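You operate a simulated robot arm through the tools that you are given. There is no shell and no other tool. Be economical: measure what you need, move in short steps, check, and stop when the job is done.

You run a simulated two-armed robot. Do the job below in one go: nothing can be reset, and whatever is moved stays where it is left.

## Task
Give the oiler three strokes, then scrub the oil drip off the bench.
Fine: the pad is in the red drawer; put it back and shut the drawer. Set down upright: scrub pad. What is to be rubbed or washed off counts as gone when no trace of it is left.
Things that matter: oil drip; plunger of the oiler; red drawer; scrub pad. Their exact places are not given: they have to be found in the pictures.

It is judged by the outcome, as a careful person would: the job done as asked, and still so three seconds after it is handed in. It fails if anything else is knocked over, pushed out of place, dropped, spilled or broken.

## Robot
Two 7-joint arms with two-finger parallel grippers on one trunk, on a base that drives. Base frame: it is fixed to the floor where the robot stands at the start and does not move with it; the origin is under the middle of the robot, x ahead of it, y to its left, z up; the surface under the hand at the start is at about z = 800. Readings come in mm, rad, newtons and seconds.
The left shoulder is at the start at [50, 161, 1173], the right one opposite. With the tool pointing down near the work surface each hand reaches from about 100 to 660 mm from the robot's upright axis, wherever it stands, measured 20 degrees to its own side. Places, roughly: oil drip [600, 0, 800]; plunger of the oiler [600, -100, 900]; red drawer [600, 900, 500]; scrub pad (6x5x6 cm) [800, 900, 500]. Payload 3.43 kg a hand.
The tool frame of a hand sits at the grasp point between the pads (the TCP): z along the fingers, y along the line on which they close. The tips reach 30 mm beyond it. The gripper opens to 94 mm. The fingers are 28 mm wide and 10 mm thick; the gripper's body (50 by 96 mm) begins 55 mm behind the TCP.
Orientation is that of the tool frame in the base frame, as a unit quaternion [w, x, y, z]. With the fingers straight down and closing along the base's y, the tool's x points along the base's -x, its y along +y and its z along -z.

## Interface
- The arms move only by the tool move_arm. It takes "left_steps", "right_steps" or both (then of equal length, played together; a hand with none holds still); each is a list of rows, each an object of numbers (a shift or turn left out is 0, a gripper value left out holds the last): "rx", "ry", "rz": the turn, a rotation vector about the tool's x, y, z in rad; "x", "y", "z": the shift along the tool's x, y, z in mm; "jaw": the opening in per cent of the stroke, from 0 (shut) to 100 (fully open). In form: [{"rx": .., "ry": .., "rz": .., "x": .., "y": .., "z": .., "jaw": ..}, ...]. A call has 1 to 20 rows; each row shifts and turns the commanded pose from where the row before left it, along the tool's axes as they then stand. A row lasts 0.2 s, in which the tool goes at most 50 mm and 0.15 rad; a call with a longer step from one row to the next is refused whole, and so is a gripper value outside its range. A pose out of reach is approached as far as the arm can. The call stops where the force on the tool passes 40 N (or 10 N more than at its start, if that is more) or the arm is blocked; 0.2 s more then pass. The fingers move at their own pace (about 45 mm/s each) and stop on an object; they squeeze with about 23 N. The grip force told is the motor's: it shows also when the fingers shut on nothing. Time passes only in rows, and 0.2 s behind the last, so rows that do not move let the fingers close. The reply holds the time, the measured pose of the TCP, the force on the tool along the base axes, the opening and the grip force, in the units named above and with some noise, with the torque about the TCP (base axes, N m) and any sound that the robot's microphone picked up.
- Cameras (640 x 400 px; columns grow to the right, rows downward): "scene" is now at [114.5, 54.2, 1301.6]; the picture's right is [0.58, -0.82, 0.00], its down [-0.43, -0.31, -0.85] and it looks along [0.69, 0.49, -0.53] (base axes); focal length 214 px, centre (320, 200). "left" rides on the left gripper at [76, -14, -102] in its tool frame; the picture's right is [0.18, 0.98, 0.00], its down [-0.75, 0.14, -0.64] and it looks along [-0.63, 0.12, 0.77] (tool axes); focal length 243 px, centre (320, 200). "right" rides on the right gripper at [76, 14, -102] in its tool frame; the picture's right is [-0.18, 0.98, 0.00], its down [-0.75, -0.14, -0.64] and it looks along [-0.63, -0.12, 0.77] (tool axes); focal length 243 px, centre (320, 200).
- capture(camera): a new picture of that camera. It takes no simulated time.
- slide_trunk(by): slides the trunk up (or, below 0, down) by that many mm; the arms and the scene camera ride with it, the base frame stays. It gives what a move gives, with no picture.
- base_move(legs): drives the robot by 1 to 6 legs, each [ahead, left, turn to the left] in mm, mm and rad, along the robot's own axes; the way and the turn of a leg run together, so that a leg with both is an arc; at most 1500 mm and 3.142 rad a leg. The arms and the cameras ride along, it lands a little off, and it stops where it bumps. It gives what a move gives.
- aim_head(pan, tilt): turns the head with the scene camera to pan (to the left, within 1.396 rad either way) and tilt (down, from -0.506 to 1.204), counted from straight ahead of the robot. It gives what a move gives.
- point_at(camera, pixels): for up to 12 pixels [column, row] of the newest picture of that camera ("zoom" is the newest enlarged one), the place [x, y, z] in the base frame of the surface seen there, good to about 2 mm. It takes no simulated time.
- close_up(camera, box): a new picture of the part [left, top, right, bottom] of that camera's present view, enlarged. It takes no simulated time.
- job_done(): hands the job in; it is judged then, once.

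Go step by step. Measure first, check grasps and placings, and put right what went wrong. The budget is 80 turns and 78 pictures, counting those below and the enlarged ones. Unless the task says otherwise, let go and move clear before handing in, and close with one line.

The tools are called after "Call:" as a command line: name --argument value ..., lists and objects as JSON in quotes. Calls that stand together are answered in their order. move_arm: Moves the arms, as the interface text tells. Its arguments: {"type":"object","properties":{"left_steps":{"type":"array","items":{"type":"object","properties":{"rx":{"type":"number"},"ry":{"type":"number"},"rz":{"type":"number"},"x":{"type":"number"},"y":{"type":"number"},"z":{"type":"number"},"jaw":{"type":"number"}}}},"right_steps":{"type":"array","items":{"type":"object","properties":{"rx":{"type":"number"},"ry":{"type":"number"},"rz":{"type":"number"},"x":{"type":"number"},"y":{"type":"number"},"z":{"type":"number"},"jaw":{"type":"number"}}}}},"required":[]} The other tools are called the same way: slide_trunk (by) slides the trunk up or down; base_move (legs) drives the base; aim_head (pan, tilt) turns the head that bears the scene camera; capture (camera) takes a picture; point_at (camera, pixels) gives the place of the surface under pixels of a picture; close_up (camera, box) takes an enlarged picture of a part of a camera's view; job_done () hands the job in.

At the start:

```text
time: 0.0
left_tool_pos: [333.5, 377.1, 1222.9]
left_tcp_rot: [0.001, 0.0, 1.0, 0.001]
left_ft_force: [-0.2, 0.2, 0.1]
left_wrist_torque: [0.03, 0.02, 0.02]
left_finger_gap: 93.9
left_finger_force: 0.1
right_tool_pos: [347.6, 11.4, 1187.7]
right_tcp_rot: [0.0, 0.001, 1.0, 0.001]
right_ft_force: [-0.3, -0.1, -0.2]
right_wrist_torque: [-0.02, 0.02, 0.0]
right_finger_gap: 93.9
right_finger_force: 0.0
trunk travel left (down, up): [-200.0, 67.0]
robot x, y, heading: [0.8, -2.0, -0.002]
head pan, tilt: [0.616, 0.559]
```

scene: 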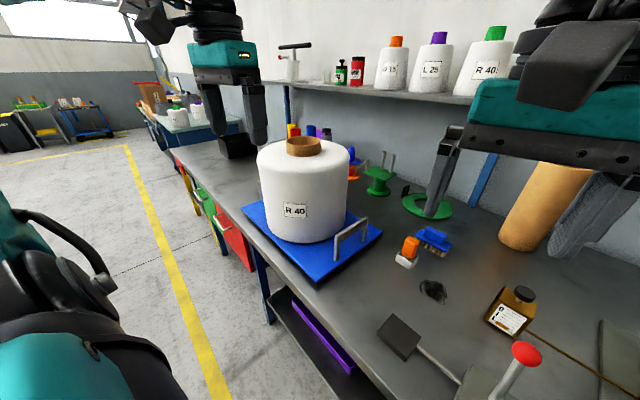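
right: 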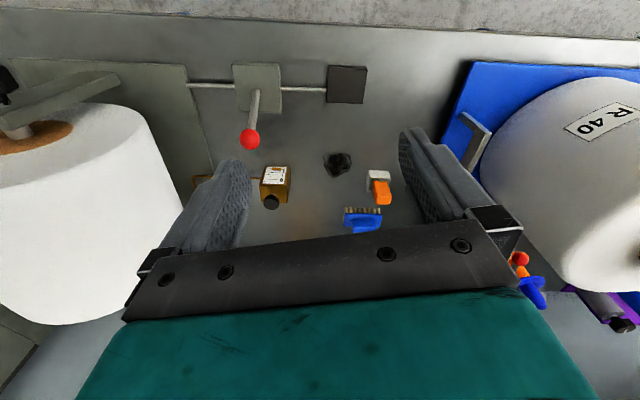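
left: 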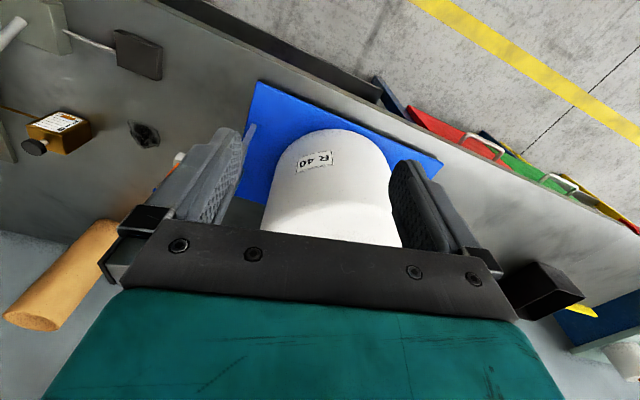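

The scene shows a red knob at (525,352), a dark spot at (433,290), and a red drawer at (232,240). I'll look straight ahead and down to measure these.

Call:
aim_head --pan 0.0 --tilt 0.75

Call:
capture --camera "scene"

Call:
point_at --camera "right" --pixels '[[250, 138], [338, 163], [346, 84], [256, 95], [275, 185], [362, 222], [378, 185], [300, 250]]'

Call:
close_up --camera "right" --box '[170, 50, 420, 250]'

```text
time: 1.0
left_tool_pos: [334.0, 377.3, 1223.6]
left_tcp_rot: [-0.001, 0.0, 1.0, -0.001]
left_ft_force: [0.1, 0.5, -0.5]
left_wrist_torque: [-0.01, -0.02, 0.01]
left_finger_gap: 94.2
left_finger_force: 0.0
right_tool_pos: [345.9, 12.5, 1187.0]
right_tcp_rot: [0.0, 0.0, 1.0, 0.0]
right_ft_force: [-1.1, -0.2, 0.4]
right_wrist_torque: [0.01, -0.02, 0.0]
right_finger_gap: 94.0
right_finger_force: 0.2
trunk travel left (down, up): [-200.0, 67.0]
robot x, y, heading: [0.3, -4.5, 0.004]
head pan, tilt: [0.0, 0.75]
```

```text
74 pictures are left
```

scene: 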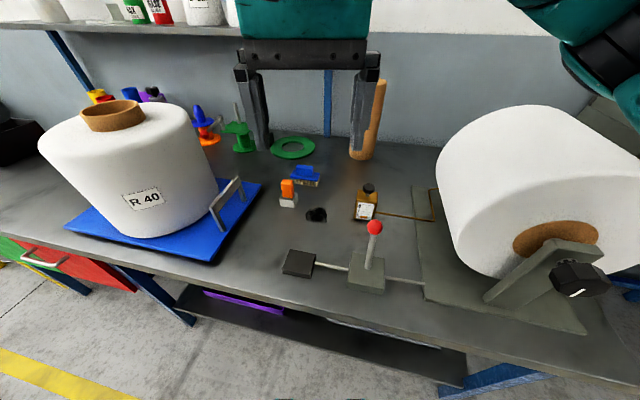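

```text
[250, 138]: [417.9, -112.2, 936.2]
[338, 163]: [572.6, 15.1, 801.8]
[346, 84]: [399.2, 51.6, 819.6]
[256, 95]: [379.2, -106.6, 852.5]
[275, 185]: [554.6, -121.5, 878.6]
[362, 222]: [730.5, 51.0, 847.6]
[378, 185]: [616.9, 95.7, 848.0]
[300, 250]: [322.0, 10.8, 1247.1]
```

```text
2.00 times, centred on (295, 150) of right
```

zoom: 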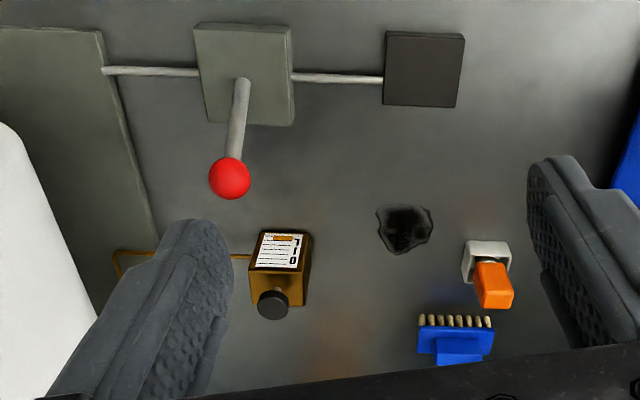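

The oiler is the amber "OIL" bottle with a black plunger at scene (368,188), and the drip is the dark blot at (316,214). I'll measure both from the scene camera with a close-up.

Call:
close_up --camera "scene" --box '[260, 140, 460, 265]'

Call:
point_at --camera "scene" --pixels '[[369, 184], [369, 191], [366, 210], [306, 215], [327, 214], [317, 208], [317, 221], [375, 227], [369, 270], [288, 199], [304, 178], [298, 262]]'

```text
3.20 times, centred on (360, 202) of scene
```

zoom: 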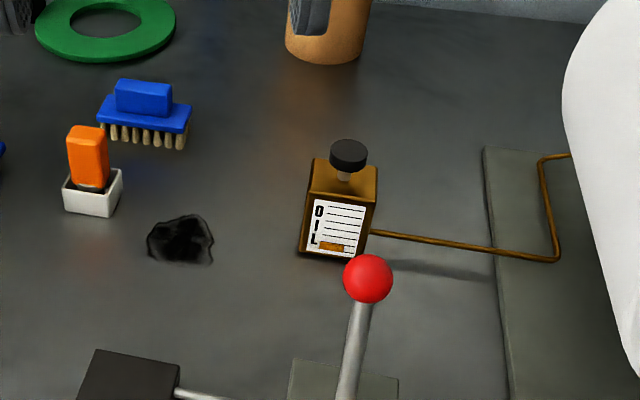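

```text
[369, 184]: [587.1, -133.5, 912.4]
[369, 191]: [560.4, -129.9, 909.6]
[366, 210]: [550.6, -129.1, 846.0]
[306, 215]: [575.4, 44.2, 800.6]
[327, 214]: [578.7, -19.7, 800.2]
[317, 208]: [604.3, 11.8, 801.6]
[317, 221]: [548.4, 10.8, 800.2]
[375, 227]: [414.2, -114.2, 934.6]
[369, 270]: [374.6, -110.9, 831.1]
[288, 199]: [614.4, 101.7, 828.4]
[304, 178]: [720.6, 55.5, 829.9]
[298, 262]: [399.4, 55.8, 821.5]
```

The plunger cap is black, at zoom (348,152). I'll measure its top precisely.

Call:
point_at --camera "zoom" --pixels '[[348, 143], [348, 150], [348, 158], [335, 152], [361, 152], [348, 166], [343, 176], [330, 185], [365, 185], [320, 165], [375, 172], [334, 210]]'

Call:
aim_head --pan 1.2 --tilt 0.7

Call:
capture --camera "scene"

```text
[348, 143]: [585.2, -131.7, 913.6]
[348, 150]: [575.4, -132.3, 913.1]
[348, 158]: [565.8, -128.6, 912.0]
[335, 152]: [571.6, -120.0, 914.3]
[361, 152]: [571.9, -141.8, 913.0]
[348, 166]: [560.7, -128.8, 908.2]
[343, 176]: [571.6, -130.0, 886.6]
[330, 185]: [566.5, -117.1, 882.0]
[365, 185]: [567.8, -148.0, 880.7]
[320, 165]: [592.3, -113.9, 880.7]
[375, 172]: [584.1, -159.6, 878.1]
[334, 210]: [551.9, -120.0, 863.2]
```

```text
time: 2.4
left_tool_pos: [334.3, 377.8, 1224.2]
left_tcp_rot: [0.0, 0.0, 1.0, 0.0]
left_ft_force: [0.3, 0.8, -0.1]
left_wrist_torque: [-0.02, 0.0, 0.02]
left_finger_gap: 94.2
left_finger_force: 0.2
right_tool_pos: [346.7, 11.7, 1186.8]
right_tcp_rot: [0.0, 0.0, 1.0, 0.0]
right_ft_force: [0.0, -0.1, 0.1]
right_wrist_torque: [0.01, 0.0, 0.0]
right_finger_gap: 93.7
right_finger_force: 0.1
trunk travel left (down, up): [-200.0, 67.0]
robot x, y, heading: [-0.4, 1.1, -0.002]
head pan, tilt: [1.201, 0.7]
```

```text
71 pictures are left
```

scene: 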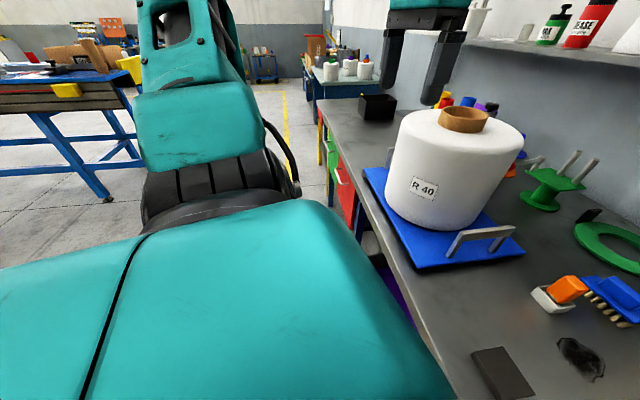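

The cap's top centre is at about [573, -131, 913]. I'll bring the right hand, fingers shut, over the cap with the tips at about z = 935.

Call:
move_arm --right_steps '[{"x": -37.7, "y": -23.8, "jaw": 0}, {"x": -37.7, "y": -23.8}, {"x": -37.7, "y": -23.8}, {"x": -37.7, "y": -23.8}, {"x": -37.7, "y": -23.8}, {"x": -37.7, "y": -23.8}, {"z": 40}, {"z": 40}, {"z": 40}, {"z": 40}, {"z": 40}, {"z": 15}, {}]'

Call:
aim_head --pan 0.0 --tilt 0.75

Call:
close_up --camera "scene" --box '[260, 120, 500, 270]'

Call:
capture --camera "right"

```text
time: 5.2
left_tool_pos: [311.9, 386.0, 1226.7]
left_tcp_rot: [0.01, 0.0, 1.0, -0.004]
left_ft_force: [0.1, -1.2, 0.5]
left_wrist_torque: [0.03, 0.03, -0.04]
left_finger_gap: 93.9
left_finger_force: 0.0
right_tool_pos: [555.5, -125.4, 984.9]
right_tcp_rot: [0.009, 0.001, 1.0, -0.004]
right_ft_force: [1.3, -1.1, -0.2]
right_wrist_torque: [-0.02, 0.01, 0.01]
right_finger_gap: 0.0
right_finger_force: 23.1
trunk travel left (down, up): [-200.0, 67.0]
robot x, y, heading: [-2.3, 1.2, 0.001]
head pan, tilt: [1.201, 0.7]
```

```text
time: 6.6
left_tool_pos: [311.0, 384.3, 1227.3]
left_tcp_rot: [0.012, -0.001, 1.0, -0.004]
left_ft_force: [-0.8, -0.3, -0.2]
left_wrist_torque: [0.02, 0.0, -0.02]
left_finger_gap: 93.9
left_finger_force: 0.1
right_tool_pos: [555.4, -126.9, 985.2]
right_tcp_rot: [0.01, 0.0, 1.0, -0.003]
right_ft_force: [0.8, -0.3, -0.2]
right_wrist_torque: [-0.01, -0.01, -0.02]
right_finger_gap: 0.0
right_finger_force: 22.8
trunk travel left (down, up): [-200.0, 67.0]
robot x, y, heading: [0.7, -1.7, -0.001]
head pan, tilt: [0.0, 0.75]
```

```text
2.67 times, centred on (380, 195) of scene
```

zoom: 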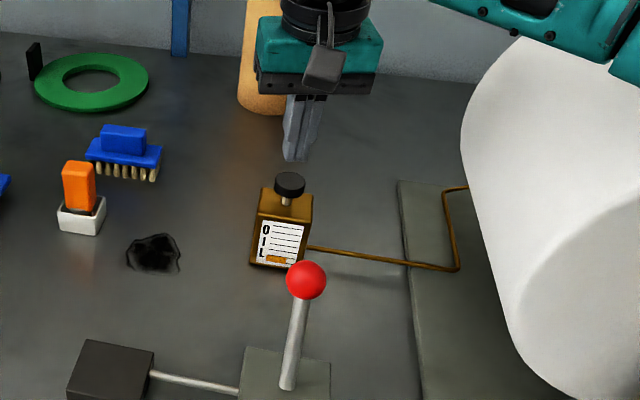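

```text
69 pictures are left
```

right: 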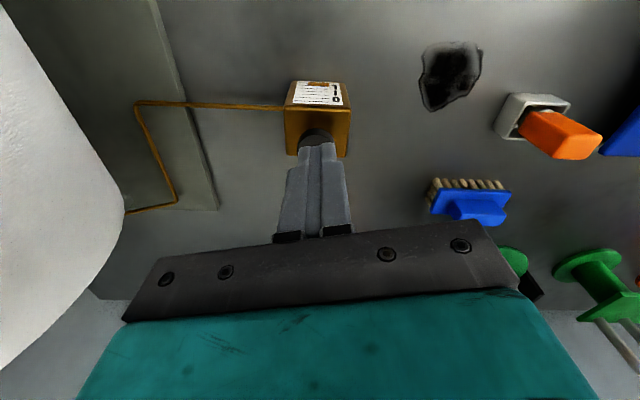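

The hand is at [555, -127, 985], short by 17 mm in x. I'll correct that, then descend slowly until the force rises.

Call:
move_arm --right_steps '[{"x": -17, "y": -4.5}, {"z": 20}, {"z": 12}, {"z": 3}, {}]'

Call:
close_up --camera "scene" --box '[300, 120, 460, 220]'

```text
time: 7.8
left_tool_pos: [313.3, 389.9, 1227.0]
left_tcp_rot: [0.011, 0.0, 1.0, -0.007]
left_ft_force: [-0.3, -0.1, 0.2]
left_wrist_torque: [-0.02, 0.0, -0.01]
left_finger_gap: 93.8
left_finger_force: 0.0
right_tool_pos: [577.7, -125.8, 957.6]
right_tcp_rot: [0.015, 0.0, 1.0, -0.005]
right_ft_force: [-0.2, 1.0, -0.1]
right_wrist_torque: [-0.01, -0.01, -0.02]
right_finger_gap: 0.1
right_finger_force: 23.4
trunk travel left (down, up): [-200.0, 67.0]
robot x, y, heading: [-0.7, 2.5, 0.001]
head pan, tilt: [0.0, 0.75]
```

```text
4.00 times, centred on (380, 170) of scene
```

zoom: 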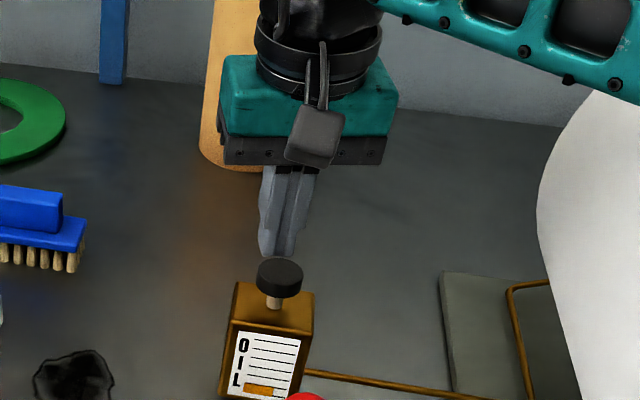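

The tips are about 14 mm above the cap and 5 mm to the left of it. I'll shift over and lower in small rows to feel the contact.

Call:
move_arm --right_steps '[{"y": -5, "x": 3}, {"z": 8}, {"z": 4}, {"z": 3}, {"z": 3}, {"z": 3}, {}]'

Call:
close_up --camera "scene" --box '[300, 120, 460, 220]'

```text
time: 9.6
left_tool_pos: [310.2, 392.4, 1223.4]
left_tcp_rot: [0.012, 0.0, 1.0, -0.007]
left_ft_force: [-0.8, -0.5, -0.3]
left_wrist_torque: [-0.02, -0.01, 0.01]
left_finger_gap: 94.1
left_finger_force: 0.1
right_tool_pos: [575.4, -124.6, 945.3]
right_tcp_rot: [0.024, -0.002, 1.0, -0.006]
right_ft_force: [1.3, 0.6, 0.3]
right_wrist_torque: [0.02, 0.0, 0.0]
right_finger_gap: 0.4
right_finger_force: 22.7
trunk travel left (down, up): [-200.0, 67.0]
robot x, y, heading: [0.7, 3.2, -0.005]
head pan, tilt: [0.0, 0.75]
stopped in row 7 (right hand): the arm was blocked; the commanded pose is now the measured one
```

```text
4.00 times, centred on (380, 170) of scene
```

zoom: 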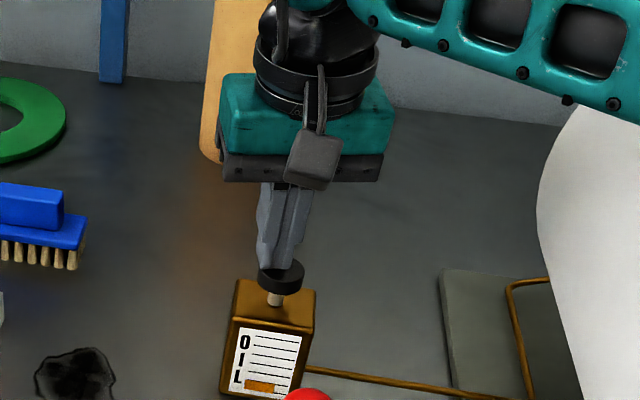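

The arm was blocked with no tool force, and the tool has tilted a little, so something up the arm may be touching. I'll look to the right at the roll and elbow.

Call:
aim_head --pan -0.6 --tilt 0.6

Call:
capture --camera "scene"

```text
time: 10.6
left_tool_pos: [310.7, 391.9, 1224.8]
left_tcp_rot: [0.012, 0.0, 1.0, -0.007]
left_ft_force: [-0.7, 0.2, 0.4]
left_wrist_torque: [0.01, -0.02, 0.01]
left_finger_gap: 94.1
left_finger_force: 0.0
right_tool_pos: [574.5, -126.1, 942.8]
right_tcp_rot: [0.022, -0.003, 1.0, -0.007]
right_ft_force: [-0.1, 1.1, 0.2]
right_wrist_torque: [0.02, -0.01, 0.01]
right_finger_gap: 0.0
right_finger_force: 23.2
trunk travel left (down, up): [-200.0, 67.0]
robot x, y, heading: [-0.1, -1.3, 0.001]
head pan, tilt: [-0.6, 0.6]
```

```text
66 pictures are left
```

scene: 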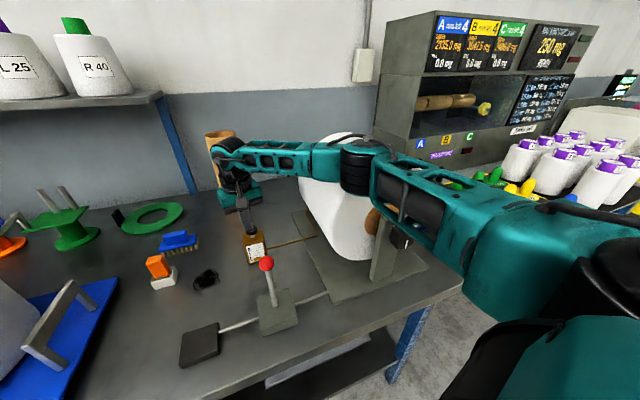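

The right forearm is lying over/against the big roll. I'll lift straight up and retreat the way I came, then measure the roll and reposition the base further left.

Call:
move_arm --right_steps '[{"z": -30}, {"z": -45}, {"z": -45}, {"z": -45}, {"z": -45}, {"z": -30}, {"x": 38, "y": 24}, {"x": 38, "y": 24}, {"x": 38, "y": 24}, {"x": 38, "y": 24}, {"x": 38, "y": 24}, {"x": 35, "y": 15}, {}]'

Call:
capture --camera "scene"

```text
time: 13.4
left_tool_pos: [333.3, 378.7, 1223.4]
left_tcp_rot: [0.0, 0.0, 1.0, 0.0]
left_ft_force: [-0.8, -0.2, -1.0]
left_wrist_torque: [-0.01, 0.02, -0.02]
left_finger_gap: 93.9
left_finger_force: 0.1
right_tool_pos: [361.6, -10.5, 1160.7]
right_tcp_rot: [0.008, -0.001, 1.0, 0.001]
right_ft_force: [0.2, 0.5, -0.2]
right_wrist_torque: [-0.03, -0.04, 0.0]
right_finger_gap: 0.0
right_finger_force: 22.9
trunk travel left (down, up): [-200.0, 67.0]
robot x, y, heading: [-1.9, 1.8, 0.002]
head pan, tilt: [-0.6, 0.6]
```

```text
65 pictures are left
```

scene: 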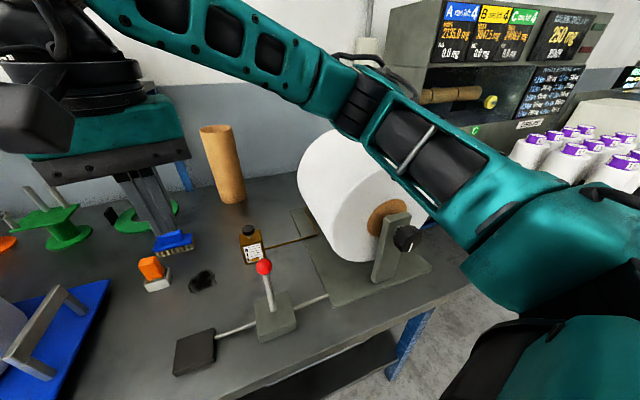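

The left hand's pose has returned to its start value, so it was indeed arm contact with the roll; nothing looks moved. I'll measure the roll, tube and bench.

Call:
point_at --camera "scene" --pixels '[[325, 140], [300, 170], [338, 165], [345, 250], [388, 220], [425, 225], [404, 238], [222, 128], [225, 200], [265, 267], [250, 230], [203, 280]]'

Call:
aim_head --pan 0.9 --tilt 0.7

Call:
capture --camera "scene"

```text
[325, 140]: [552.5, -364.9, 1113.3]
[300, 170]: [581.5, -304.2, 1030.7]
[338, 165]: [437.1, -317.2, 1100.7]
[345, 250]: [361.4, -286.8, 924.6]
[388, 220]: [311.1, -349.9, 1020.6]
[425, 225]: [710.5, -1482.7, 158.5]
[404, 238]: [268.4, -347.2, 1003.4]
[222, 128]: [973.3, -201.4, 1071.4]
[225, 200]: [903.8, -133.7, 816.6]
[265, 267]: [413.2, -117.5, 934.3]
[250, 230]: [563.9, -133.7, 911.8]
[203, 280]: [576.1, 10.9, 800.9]
```

```text
time: 15.0
left_tool_pos: [334.1, 377.8, 1223.8]
left_tcp_rot: [0.0, 0.0, 1.0, 0.0]
left_ft_force: [0.8, -0.4, -0.3]
left_wrist_torque: [-0.02, 0.01, 0.0]
left_finger_gap: 93.9
left_finger_force: 0.0
right_tool_pos: [361.5, -10.1, 1160.2]
right_tcp_rot: [0.007, -0.001, 1.0, 0.001]
right_ft_force: [0.3, 0.3, -0.1]
right_wrist_torque: [-0.03, -0.07, 0.02]
right_finger_gap: 0.0
right_finger_force: 23.1
trunk travel left (down, up): [-200.0, 67.0]
robot x, y, heading: [-3.3, -1.0, -0.003]
head pan, tilt: [0.901, 0.7]
```

```text
64 pictures are left
```

scene: 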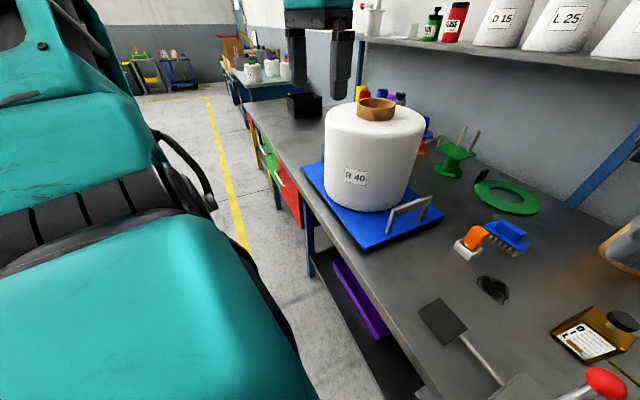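

The roll's near face is at y = -287 with its top at z = 1113, so the right shoulder must move further left. I'll check R40's height before driving left under the left hand.

Call:
point_at --camera "scene" --pixels '[[378, 102], [335, 130], [422, 130], [365, 205], [290, 205], [300, 165], [275, 172], [305, 250], [370, 295], [262, 125], [303, 105], [408, 205]]'

Call:
close_up --camera "scene" --box '[220, 80, 380, 260]'

```text
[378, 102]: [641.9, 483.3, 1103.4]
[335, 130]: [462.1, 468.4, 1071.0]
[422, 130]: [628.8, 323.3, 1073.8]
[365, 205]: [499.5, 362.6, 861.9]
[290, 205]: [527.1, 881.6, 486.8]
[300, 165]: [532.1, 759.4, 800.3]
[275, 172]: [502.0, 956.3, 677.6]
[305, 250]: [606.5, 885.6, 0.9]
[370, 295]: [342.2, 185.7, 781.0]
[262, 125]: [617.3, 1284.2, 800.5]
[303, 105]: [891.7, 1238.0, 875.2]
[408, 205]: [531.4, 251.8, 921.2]
```

```text
2.22 times, centred on (300, 170) of scene
```

zoom: 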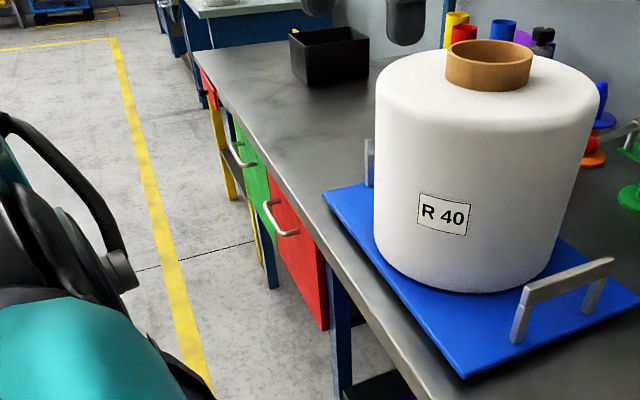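

R40's top is at 1103 and the left fingertips are at 1194, so there is clearance. I'll raise the trunk 40 mm for margin and drive left 230 mm, slightly ahead.

Call:
slide_trunk --by 40

Call:
base_move --legs '[[20, 230, 0]]'

Call:
aim_head --pan -0.6 --tilt 0.6

Call:
capture --camera "scene"

```text
time: 15.8
left_tool_pos: [332.7, 376.5, 1263.6]
left_tcp_rot: [0.0, 0.0, 1.0, 0.0]
left_ft_force: [0.4, 0.3, 0.1]
left_wrist_torque: [0.04, -0.01, 0.01]
left_finger_gap: 94.1
left_finger_force: 0.1
right_tool_pos: [360.7, -10.4, 1200.2]
right_tcp_rot: [0.008, -0.001, 1.0, 0.001]
right_ft_force: [0.8, -0.3, 0.3]
right_wrist_torque: [-0.01, 0.02, 0.01]
right_finger_gap: 0.1
right_finger_force: 23.2
trunk travel left (down, up): [-240.0, 27.0]
robot x, y, heading: [-1.8, 1.9, -0.002]
head pan, tilt: [0.901, 0.7]
```

```text
time: 18.4
left_tool_pos: [353.8, 601.8, 1264.0]
left_tcp_rot: [-0.001, 0.0, 1.0, 0.0]
left_ft_force: [-0.5, 0.2, 0.2]
left_wrist_torque: [-0.02, -0.02, 0.0]
left_finger_gap: 94.1
left_finger_force: 0.0
right_tool_pos: [382.2, 214.7, 1200.3]
right_tcp_rot: [0.009, -0.001, 1.0, 0.0]
right_ft_force: [-0.4, 1.1, 0.3]
right_wrist_torque: [-0.01, 0.01, 0.03]
right_finger_gap: 0.0
right_finger_force: 22.9
trunk travel left (down, up): [-240.0, 27.0]
robot x, y, heading: [18.9, 224.5, -0.001]
head pan, tilt: [0.901, 0.7]
```

```text
time: 20.0
left_tool_pos: [353.2, 600.5, 1263.8]
left_tcp_rot: [0.0, 0.0, 1.0, 0.0]
left_ft_force: [0.0, 0.4, 0.2]
left_wrist_torque: [-0.02, -0.01, 0.0]
left_finger_gap: 94.2
left_finger_force: 0.0
right_tool_pos: [382.8, 214.0, 1200.1]
right_tcp_rot: [0.009, -0.001, 1.0, 0.001]
right_ft_force: [1.1, 0.8, 0.1]
right_wrist_torque: [-0.01, 0.01, 0.02]
right_finger_gap: 0.0
right_finger_force: 22.8
trunk travel left (down, up): [-240.0, 27.0]
robot x, y, heading: [25.2, 223.3, 0.0]
head pan, tilt: [-0.6, 0.6]
```

```text
62 pictures are left
```

scene: 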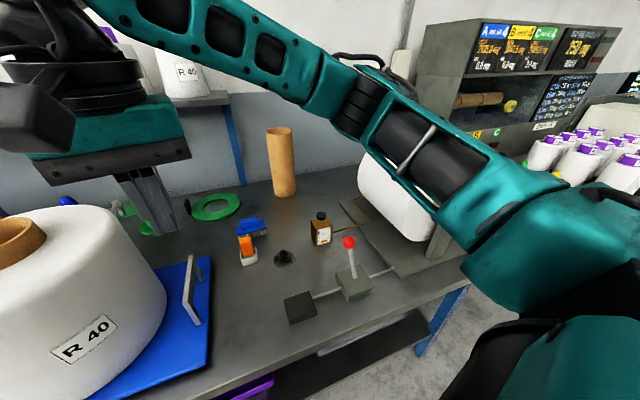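

The base is in place and the arm is clear. I'll bring the right hand high over the plunger (z about 1100) and check the forearm against the roll.

Call:
move_arm --right_steps '[{"ry": 0.018}, {"x": -21.2, "y": -38.3}, {"x": -21.2, "y": -38.3}, {"x": -21.2, "y": -38.3}, {"x": -21.2, "y": -38.3}, {"x": -21.2, "y": -38.3}, {"x": -21.2, "y": -38.3}, {"x": -21.2, "y": -38.3}, {"x": -21.2, "y": -38.3}, {"x": -21.2, "y": -38.3}, {"z": 40}, {"z": 40}, {"z": 20}, {}]'

Call:
capture --camera "scene"

```text
time: 23.0
left_tool_pos: [352.2, 600.4, 1263.5]
left_tcp_rot: [0.0, 0.0, 1.0, 0.0]
left_ft_force: [0.2, 0.3, -0.1]
left_wrist_torque: [-0.02, -0.01, 0.01]
left_finger_gap: 94.0
left_finger_force: 0.1
right_tool_pos: [571.8, -130.9, 1097.1]
right_tcp_rot: [-0.001, -0.002, 1.0, 0.0]
right_ft_force: [-0.2, 0.5, -0.4]
right_wrist_torque: [0.02, -0.02, 0.03]
right_finger_gap: 0.0
right_finger_force: 23.0
trunk travel left (down, up): [-240.0, 27.0]
robot x, y, heading: [18.5, 225.6, 0.003]
head pan, tilt: [-0.6, 0.6]
```

```text
61 pictures are left
```

scene: 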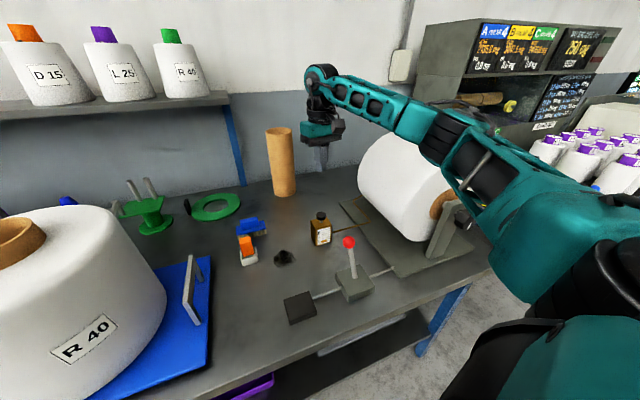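

The tool pose is now exact and free. I'll check the elbow and forearm clearance before descending.

Call:
point_at --camera "scene" --pixels '[[445, 140], [400, 130], [395, 110], [350, 98], [480, 195], [440, 165], [322, 150], [330, 130]]'

```text
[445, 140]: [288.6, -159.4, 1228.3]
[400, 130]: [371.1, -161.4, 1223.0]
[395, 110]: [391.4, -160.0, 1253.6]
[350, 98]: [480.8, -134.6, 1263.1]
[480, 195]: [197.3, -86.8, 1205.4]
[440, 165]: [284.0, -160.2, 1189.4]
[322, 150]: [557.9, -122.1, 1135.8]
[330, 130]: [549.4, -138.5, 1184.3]
```

The forearm runs at y of about -160, well clear of the roll (y < -287). I'll descend to just above the cap, then feel for contact.

Call:
move_arm --right_steps '[{"z": 40}, {"z": 40}, {"z": 40}, {"z": 22}, {}, {"z": 5}, {"z": 4}, {"z": 4}, {}]'

Call:
close_up --camera "scene" --box '[260, 130, 420, 270]'

```text
time: 25.0
left_tool_pos: [353.4, 601.1, 1263.7]
left_tcp_rot: [0.0, 0.0, 1.0, 0.001]
left_ft_force: [0.3, 0.4, -0.1]
left_wrist_torque: [0.01, 0.02, 0.02]
left_finger_gap: 93.8
left_finger_force: 0.0
right_tool_pos: [572.3, -130.4, 944.8]
right_tcp_rot: [-0.001, 0.0, 1.0, 0.001]
right_ft_force: [-0.3, 0.1, -0.4]
right_wrist_torque: [0.0, 0.01, -0.05]
right_finger_gap: 0.4
right_finger_force: 23.4
trunk travel left (down, up): [-240.0, 27.0]
robot x, y, heading: [21.2, 224.4, 0.003]
head pan, tilt: [-0.6, 0.6]
```

```text
2.86 times, centred on (340, 200) of scene
```

zoom: 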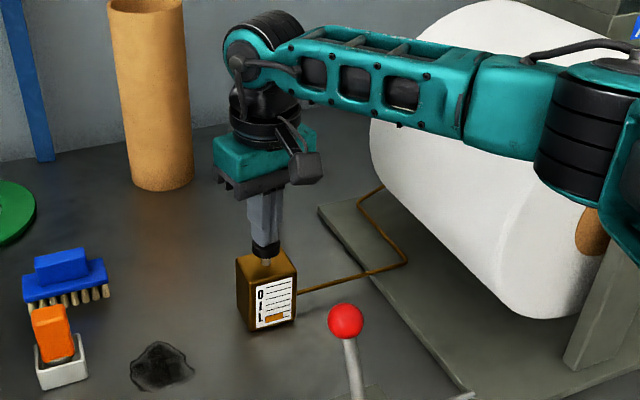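

The tips are just on the cap at z of about 914. I'll press in 2 mm rows for one stroke and read the force.

Call:
move_arm --right_steps '[{"z": 2}, {"z": 2}, {"z": 2}, {"z": 2}, {"z": 2}, {}]'

```text
time: 26.4
left_tool_pos: [352.8, 601.6, 1262.9]
left_tcp_rot: [0.0, 0.0, 1.0, 0.0]
left_ft_force: [0.0, -0.4, 0.4]
left_wrist_torque: [-0.02, 0.01, -0.02]
left_finger_gap: 94.1
left_finger_force: 0.2
right_tool_pos: [572.3, -128.9, 935.5]
right_tcp_rot: [0.0, 0.0, 1.0, 0.001]
right_ft_force: [1.7, -1.1, 3.8]
right_wrist_torque: [-0.05, -0.03, -0.02]
right_finger_gap: 0.1
right_finger_force: 22.8
trunk travel left (down, up): [-240.0, 27.0]
robot x, y, heading: [18.7, 227.8, -0.002]
head pan, tilt: [-0.6, 0.6]
```

The plunger is giving at about 4 N with the tips at 905. I'll go on in small rows to find the bottom of the stroke.

Call:
move_arm --right_steps '[{"z": 2}, {"z": 2}, {"z": 2}, {"z": 2}, {"z": 2}, {"z": 2}, {}]'

Call:
close_up --camera "scene" --box '[290, 170, 370, 250]'

```text
time: 28.0
left_tool_pos: [351.5, 603.3, 1263.3]
left_tcp_rot: [0.002, 0.0, 1.0, -0.001]
left_ft_force: [-0.4, 0.1, -0.7]
left_wrist_torque: [-0.03, -0.01, -0.02]
left_finger_gap: 93.9
left_finger_force: 0.0
right_tool_pos: [572.2, -129.9, 927.7]
right_tcp_rot: [0.004, -0.001, 1.0, 0.0]
right_ft_force: [0.5, 0.9, 28.7]
right_wrist_torque: [0.06, 0.1, 0.21]
right_finger_gap: 0.0
right_finger_force: 23.1
trunk travel left (down, up): [-240.0, 27.0]
robot x, y, heading: [17.6, 220.8, 0.0]
head pan, tilt: [-0.6, 0.6]
heard: click
```

```text
5.00 times, centred on (330, 210) of scene
```

zoom: 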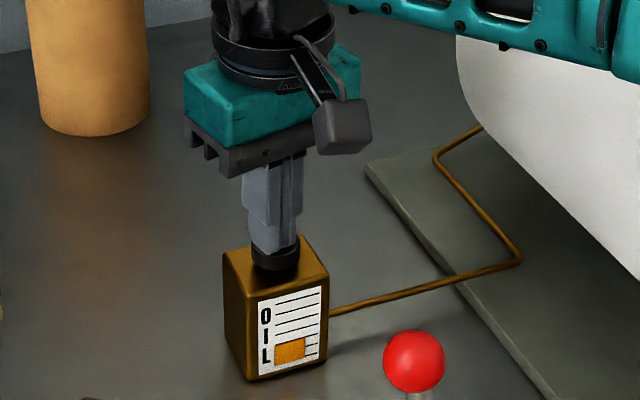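

A click at the bottom (28.7 N) means stroke one is done. I'll lift off fully so the plunger returns.

Call:
move_arm --right_steps '[{"z": -10}, {"z": -10}, {"z": -10}, {}, {}]'

Call:
close_up --camera "scene" --box '[290, 170, 370, 250]'

```text
time: 29.2
left_tool_pos: [352.8, 601.2, 1262.8]
left_tcp_rot: [0.0, -0.001, 1.0, 0.001]
left_ft_force: [-0.1, 0.8, 0.2]
left_wrist_torque: [0.0, 0.01, -0.01]
left_finger_gap: 94.0
left_finger_force: 0.0
right_tool_pos: [574.7, -130.5, 952.5]
right_tcp_rot: [-0.001, -0.001, 1.0, 0.0]
right_ft_force: [-0.8, -0.1, -0.3]
right_wrist_torque: [-0.01, 0.0, 0.01]
right_finger_gap: 0.0
right_finger_force: 23.1
trunk travel left (down, up): [-240.0, 27.0]
robot x, y, heading: [18.2, 223.2, -0.004]
head pan, tilt: [-0.6, 0.6]
```

```text
5.00 times, centred on (330, 210) of scene
```

zoom: 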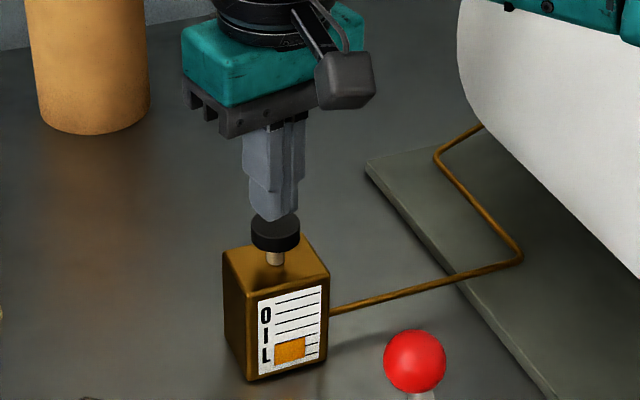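

The plunger has returned fully (the cap is up, the tips are free at 922). Stroke two goes to the same depth, then releases.

Call:
move_arm --right_steps '[{"z": 8}, {"z": 5}, {"z": 5}, {"z": 4}, {"z": 3}, {"z": 2}, {"z": 2}, {"z": 1}, {}]'

Call:
move_arm --right_steps '[{"z": -10}, {"z": -10}, {"z": -10}, {}, {}]'

```text
time: 31.2
left_tool_pos: [350.0, 602.0, 1264.5]
left_tcp_rot: [0.002, 0.0, 1.0, -0.001]
left_ft_force: [0.0, 0.4, 0.2]
left_wrist_torque: [0.0, -0.01, 0.02]
left_finger_gap: 94.0
left_finger_force: 0.1
right_tool_pos: [572.9, -129.2, 928.0]
right_tcp_rot: [0.004, -0.002, 1.0, 0.0]
right_ft_force: [-1.2, -4.0, 30.9]
right_wrist_torque: [-0.14, 0.19, 0.1]
right_finger_gap: 0.0
right_finger_force: 23.3
trunk travel left (down, up): [-240.0, 27.0]
robot x, y, heading: [21.3, 221.6, -0.004]
head pan, tilt: [-0.6, 0.6]
heard: click
```

```text
time: 32.4
left_tool_pos: [353.2, 601.4, 1262.5]
left_tcp_rot: [0.0, 0.0, 1.0, 0.0]
left_ft_force: [0.0, -0.8, -0.2]
left_wrist_torque: [0.0, 0.01, 0.0]
left_finger_gap: 94.0
left_finger_force: 0.1
right_tool_pos: [571.3, -127.6, 952.6]
right_tcp_rot: [-0.001, -0.003, 1.0, 0.0]
right_ft_force: [0.4, -0.3, 0.1]
right_wrist_torque: [0.0, 0.0, -0.01]
right_finger_gap: 0.0
right_finger_force: 23.0
trunk travel left (down, up): [-240.0, 27.0]
robot x, y, heading: [19.4, 224.0, 0.0]
head pan, tilt: [-0.6, 0.6]
```

The second click was heard and the tool is free again. Now stroke three and the release.

Call:
move_arm --right_steps '[{"z": 8}, {"z": 5}, {"z": 5}, {"z": 4}, {"z": 3}, {"z": 2}, {"z": 2}, {"z": 1}, {}]'

Call:
move_arm --right_steps '[{"z": -10}, {"z": -10}, {"z": -15}, {"z": -40}, {"z": -40}, {"z": -40}, {"z": -40}, {"z": -40}, {}]'

Call:
close_up --camera "scene" --box '[230, 170, 390, 290]'

```text
time: 34.4
left_tool_pos: [349.7, 602.8, 1264.0]
left_tcp_rot: [0.002, -0.001, 1.0, -0.001]
left_ft_force: [-0.5, 0.4, -0.5]
left_wrist_torque: [0.03, 0.03, 0.0]
left_finger_gap: 94.0
left_finger_force: 0.2
right_tool_pos: [572.0, -129.2, 927.2]
right_tcp_rot: [0.005, -0.001, 1.0, 0.001]
right_ft_force: [-1.8, -2.7, 32.9]
right_wrist_torque: [-0.06, 0.2, -0.08]
right_finger_gap: 0.0
right_finger_force: 23.0
trunk travel left (down, up): [-240.0, 27.0]
robot x, y, heading: [20.8, 224.3, 0.004]
head pan, tilt: [-0.6, 0.6]
heard: click
```

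```text
time: 36.4
left_tool_pos: [353.4, 600.9, 1264.0]
left_tcp_rot: [0.0, 0.001, 1.0, 0.001]
left_ft_force: [0.5, 0.1, -0.1]
left_wrist_torque: [0.02, -0.02, 0.04]
left_finger_gap: 94.0
left_finger_force: 0.1
right_tool_pos: [571.4, -128.9, 1157.1]
right_tcp_rot: [-0.001, -0.002, 1.0, 0.001]
right_ft_force: [0.3, 0.2, -0.3]
right_wrist_torque: [-0.01, -0.01, -0.01]
right_finger_gap: 0.0
right_finger_force: 23.0
trunk travel left (down, up): [-240.0, 27.0]
robot x, y, heading: [19.2, 219.4, 0.002]
head pan, tilt: [-0.6, 0.6]
```

```text
3.33 times, centred on (310, 230) of scene
```

zoom: 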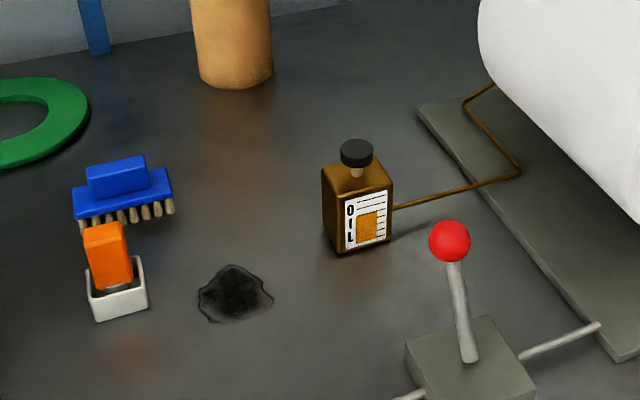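

All three clicks were heard and the plunger is back up. I'll retract the right hand to its tucked place and turn the head to the drawer.

Call:
move_arm --right_steps '[{"z": -40, "y": 20}, {"x": 21.2, "y": 36}, {"x": 21.2, "y": 36}, {"x": 21.2, "y": 36}, {"x": 21.2, "y": 36}, {"x": 21.2, "y": 36}, {"x": 21.2, "y": 36}, {"x": 21.2, "y": 36}, {"x": 21.2, "y": 36}, {"x": 21.2, "y": 36}, {}]'

Call:
aim_head --pan 1.1 --tilt 0.8

Call:
capture --camera "scene"

```text
time: 38.8
left_tool_pos: [353.3, 601.8, 1264.1]
left_tcp_rot: [0.0, 0.0, 1.0, 0.0]
left_ft_force: [-0.3, 0.3, 0.4]
left_wrist_torque: [0.01, -0.04, -0.01]
left_finger_gap: 94.2
left_finger_force: 0.1
right_tool_pos: [382.1, 211.1, 1199.4]
right_tcp_rot: [-0.001, 0.0, 1.0, 0.0]
right_ft_force: [0.7, -0.1, -1.3]
right_wrist_torque: [0.02, 0.06, -0.04]
right_finger_gap: 0.1
right_finger_force: 23.2
trunk travel left (down, up): [-240.0, 27.0]
robot x, y, heading: [23.6, 226.2, 0.001]
head pan, tilt: [-0.6, 0.6]
```

```text
time: 40.5
left_tool_pos: [353.4, 601.4, 1264.2]
left_tcp_rot: [0.0, 0.0, 1.0, 0.001]
left_ft_force: [0.0, -0.4, -1.0]
left_wrist_torque: [0.01, 0.02, 0.0]
left_finger_gap: 93.9
left_finger_force: 0.1
right_tool_pos: [381.4, 210.7, 1198.1]
right_tcp_rot: [-0.002, 0.0, 1.0, 0.0]
right_ft_force: [0.4, -0.1, 0.9]
right_wrist_torque: [0.01, 0.01, 0.02]
right_finger_gap: 0.0
right_finger_force: 22.9
trunk travel left (down, up): [-240.0, 27.0]
robot x, y, heading: [18.1, 223.4, 0.002]
head pan, tilt: [1.1, 0.799]
```

```text
56 pictures are left
```

scene: 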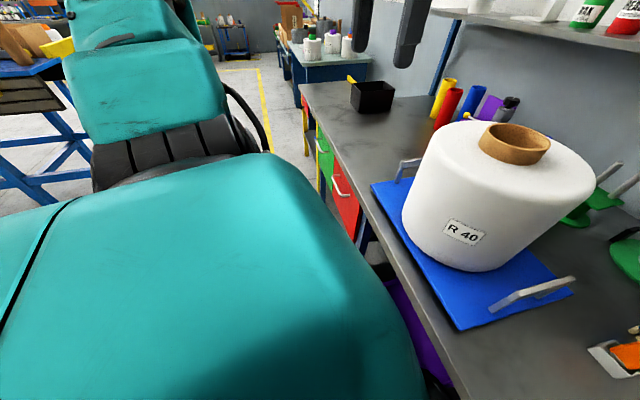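

I'll measure the left-hand table and the drawer before driving there.

Call:
point_at --camera "scene" --pixels '[[55, 72], [100, 205], [65, 195], [310, 190], [338, 190], [350, 215], [305, 100], [445, 370], [345, 200], [372, 98]]'

```text
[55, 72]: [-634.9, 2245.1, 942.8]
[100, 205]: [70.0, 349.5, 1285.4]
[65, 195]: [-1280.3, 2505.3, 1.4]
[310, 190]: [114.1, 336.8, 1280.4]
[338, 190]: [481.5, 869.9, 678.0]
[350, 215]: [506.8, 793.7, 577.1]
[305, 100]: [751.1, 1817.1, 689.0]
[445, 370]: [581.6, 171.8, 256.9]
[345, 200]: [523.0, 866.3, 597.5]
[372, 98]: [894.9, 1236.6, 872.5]
```

The other table is far away (y > 2200). I'll drive left and turn to face the drawer.

Call:
base_move --legs '[[-80, 750, 0], [0, 0, -0.26]]'

Call:
aim_head --pan 0.0 --tilt 0.85

Call:
capture --camera "scene"

```text
time: 48.5
left_tool_pos: [355.0, 1271.5, 1264.5]
left_tcp_rot: [0.0, 0.122, 0.993, 0.0]
left_ft_force: [0.4, -1.0, 0.3]
left_wrist_torque: [0.01, 0.02, -0.02]
left_finger_gap: 94.0
left_finger_force: 0.0
right_tool_pos: [288.1, 886.9, 1198.0]
right_tcp_rot: [-0.001, 0.123, 0.992, 0.0]
right_ft_force: [0.7, -0.2, 0.5]
right_wrist_torque: [0.01, -0.03, -0.01]
right_finger_gap: 0.1
right_finger_force: 23.0
trunk travel left (down, up): [-240.0, 27.0]
robot x, y, heading: [-61.9, 987.0, -0.248]
head pan, tilt: [1.1, 0.799]
```

```text
time: 49.9
left_tool_pos: [353.9, 1272.3, 1264.5]
left_tcp_rot: [0.0, 0.122, 0.992, 0.0]
left_ft_force: [0.2, -0.6, -0.3]
left_wrist_torque: [0.02, 0.01, -0.02]
left_finger_gap: 94.0
left_finger_force: 0.1
right_tool_pos: [287.7, 886.6, 1198.3]
right_tcp_rot: [-0.001, 0.122, 0.993, 0.002]
right_ft_force: [0.1, 0.4, 0.4]
right_wrist_torque: [-0.01, 0.0, -0.01]
right_finger_gap: 0.0
right_finger_force: 23.4
trunk travel left (down, up): [-240.0, 27.0]
robot x, y, heading: [-60.7, 987.5, -0.247]
head pan, tilt: [0.0, 0.85]
```

```text
55 pictures are left
```

scene: 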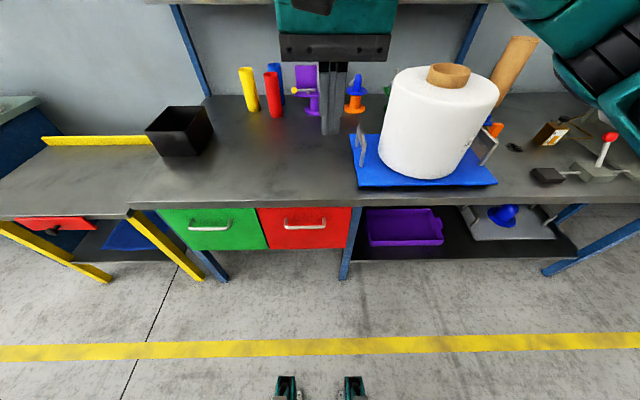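

I now face the drawers squarely; the red drawer's handle is at (305,224). I'll measure it.

Call:
point_at --camera "scene" --pixels '[[287, 223], [305, 223], [323, 222], [305, 227], [265, 215], [345, 215], [272, 244], [345, 243], [305, 238], [200, 207], [350, 203], [250, 206]]'

Call:
close_up --camera "scene" --box '[240, 190, 370, 270]'

```text
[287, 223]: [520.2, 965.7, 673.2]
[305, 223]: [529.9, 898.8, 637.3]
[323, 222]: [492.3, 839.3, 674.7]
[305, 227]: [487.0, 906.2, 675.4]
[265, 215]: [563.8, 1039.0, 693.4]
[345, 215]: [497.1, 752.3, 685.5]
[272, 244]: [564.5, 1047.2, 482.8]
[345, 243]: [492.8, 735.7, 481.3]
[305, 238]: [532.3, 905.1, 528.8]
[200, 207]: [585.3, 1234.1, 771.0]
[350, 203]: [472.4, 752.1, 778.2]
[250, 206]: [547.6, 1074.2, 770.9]
```

```text
4.92 times, centred on (305, 230) of scene
```

zoom: 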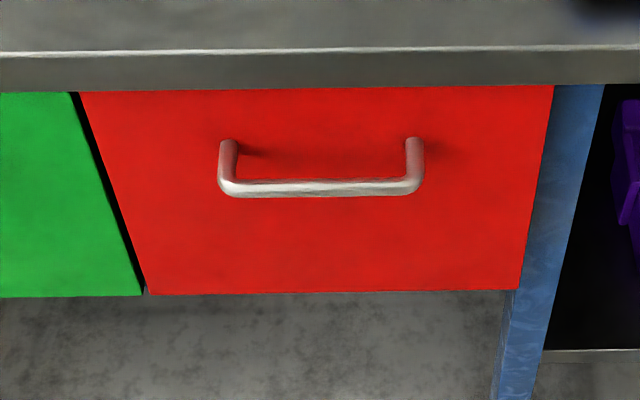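

The bar is at about [487, 904, 675], 43 mm in front of the drawer face. I'll lower the trunk and move the right hand aside, with the left hand to the front centre for a level grasp of the handle.

Call:
slide_trunk --by -200

Call:
move_arm --right_steps '[{"y": -40, "jaw": 100}, {"y": -40}, {"y": -40}, {"y": -40}, {"y": -40}, {"y": -40}, {}, {}, {}, {}, {}, {}]' --left_steps '[{"x": -14, "y": -38}, {"x": -14, "y": -38}, {"x": -14, "y": -38}, {"x": -14, "y": -38}, {"x": -14, "y": -38}, {"x": -14, "y": -38}, {"x": -14, "y": -38}, {"z": 40}, {"z": 40}, {"z": 40}, {"z": 40}, {}]'

Call:
capture --camera "scene"

```text
time: 52.0
left_tool_pos: [355.0, 1272.1, 1064.4]
left_tcp_rot: [0.0, 0.124, 0.992, 0.0]
left_ft_force: [0.3, -0.7, -0.1]
left_wrist_torque: [0.0, 0.03, -0.01]
left_finger_gap: 94.0
left_finger_force: 0.1
right_tool_pos: [288.0, 886.4, 997.7]
right_tcp_rot: [-0.001, 0.122, 0.993, 0.001]
right_ft_force: [0.0, 0.0, -0.6]
right_wrist_torque: [0.0, 0.02, -0.02]
right_finger_gap: 0.0
right_finger_force: 22.8
trunk travel left (down, up): [-40.0, 227.0]
robot x, y, heading: [-59.0, 987.5, -0.246]
head pan, tilt: [0.0, 0.85]
```

```text
time: 54.6
left_tool_pos: [379.9, 1018.4, 898.3]
left_tcp_rot: [0.0, 0.122, 0.992, -0.001]
left_ft_force: [-0.8, 0.1, 0.1]
left_wrist_torque: [-0.01, 0.02, -0.01]
left_finger_gap: 93.8
left_finger_force: 0.1
left hand out of reach, approached as far as the arm can: row 7
right_tool_pos: [230.6, 650.1, 996.2]
right_tcp_rot: [-0.001, 0.121, 0.993, 0.001]
right_ft_force: [0.6, 0.7, -0.2]
right_wrist_torque: [0.0, -0.01, 0.01]
right_finger_gap: 93.9
right_finger_force: 0.2
trunk travel left (down, up): [-40.0, 227.0]
robot x, y, heading: [-61.5, 987.4, -0.248]
head pan, tilt: [0.0, 0.85]
```

```text
53 pictures are left
```

scene: 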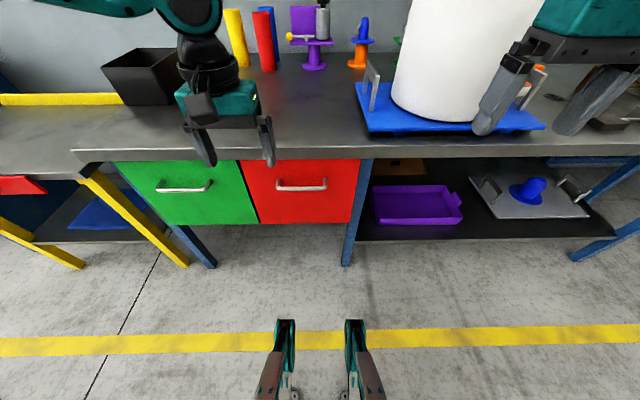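

The left hand is at [380, 1018, 898]. I'll pitch it so the fingers point ahead.

Call:
move_arm --left_steps '[{"ry": -0.1428}, {"ry": -0.1428}, {"ry": -0.1428}, {"ry": -0.1428}, {"ry": -0.1428}, {"ry": -0.1428}, {"ry": -0.1428}, {"ry": -0.1428}, {"ry": -0.1428}, {"ry": -0.1428}, {"ry": -0.1428}, {}]'

Call:
capture --camera "scene"

```text
time: 57.2
left_tool_pos: [399.6, 1035.6, 915.1]
left_tcp_rot: [0.702, 0.087, 0.701, -0.089]
left_ft_force: [0.1, 0.6, -0.2]
left_wrist_torque: [0.04, -0.02, -0.01]
left_finger_gap: 94.2
left_finger_force: 0.0
left hand out of reach, approached as far as the arm can: row 8, 10, 11
right_tool_pos: [231.6, 649.5, 995.1]
right_tcp_rot: [0.0, 0.122, 0.993, 0.001]
right_ft_force: [-0.3, -0.6, -0.3]
right_wrist_torque: [0.0, -0.04, 0.03]
right_finger_gap: 94.1
right_finger_force: 0.1
trunk travel left (down, up): [-40.0, 227.0]
robot x, y, heading: [-60.3, 989.2, -0.249]
head pan, tilt: [0.0, 0.85]
```

```text
52 pictures are left
```

scene: 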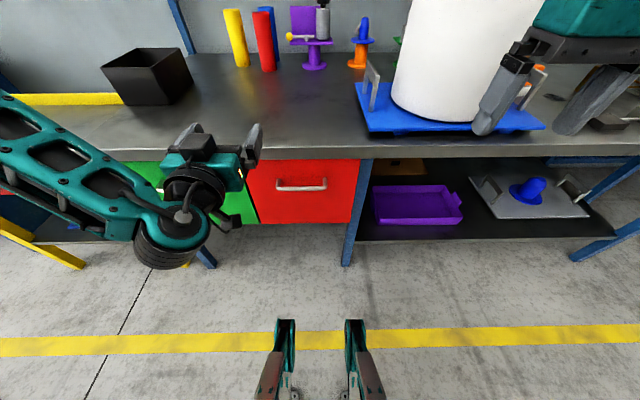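

The pitch is done. Now I'll roll the gripper by 90° so that it closes vertically.

Call:
move_arm --left_steps '[{"rz": 0.1428}, {"rz": 0.1428}, {"rz": 0.1428}, {"rz": 0.1428}, {"rz": 0.1428}, {"rz": 0.1428}, {"rz": 0.1428}, {"rz": 0.1428}, {"rz": 0.1428}, {"rz": 0.1428}, {"rz": 0.1428}, {}]'

Call:
capture --camera "left"

```text
time: 59.8
left_tool_pos: [401.0, 1035.5, 916.5]
left_tcp_rot: [0.557, 0.559, 0.434, 0.435]
left_ft_force: [-1.9, 0.0, 0.3]
left_wrist_torque: [-0.01, -0.04, -0.01]
left_finger_gap: 93.9
left_finger_force: 0.0
right_tool_pos: [230.9, 649.7, 995.2]
right_tcp_rot: [-0.001, 0.122, 0.993, 0.0]
right_ft_force: [-0.2, -0.9, 0.2]
right_wrist_torque: [0.02, -0.01, 0.02]
right_finger_gap: 93.9
right_finger_force: 0.1
trunk travel left (down, up): [-40.0, 227.0]
robot x, y, heading: [-62.2, 987.6, -0.248]
head pan, tilt: [0.0, 0.85]
```

```text
51 pictures are left
```

left: 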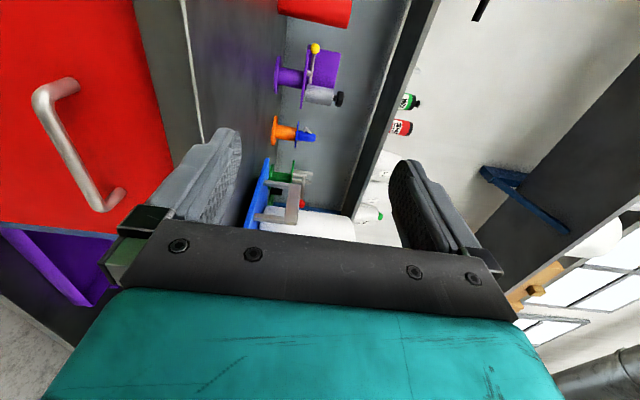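

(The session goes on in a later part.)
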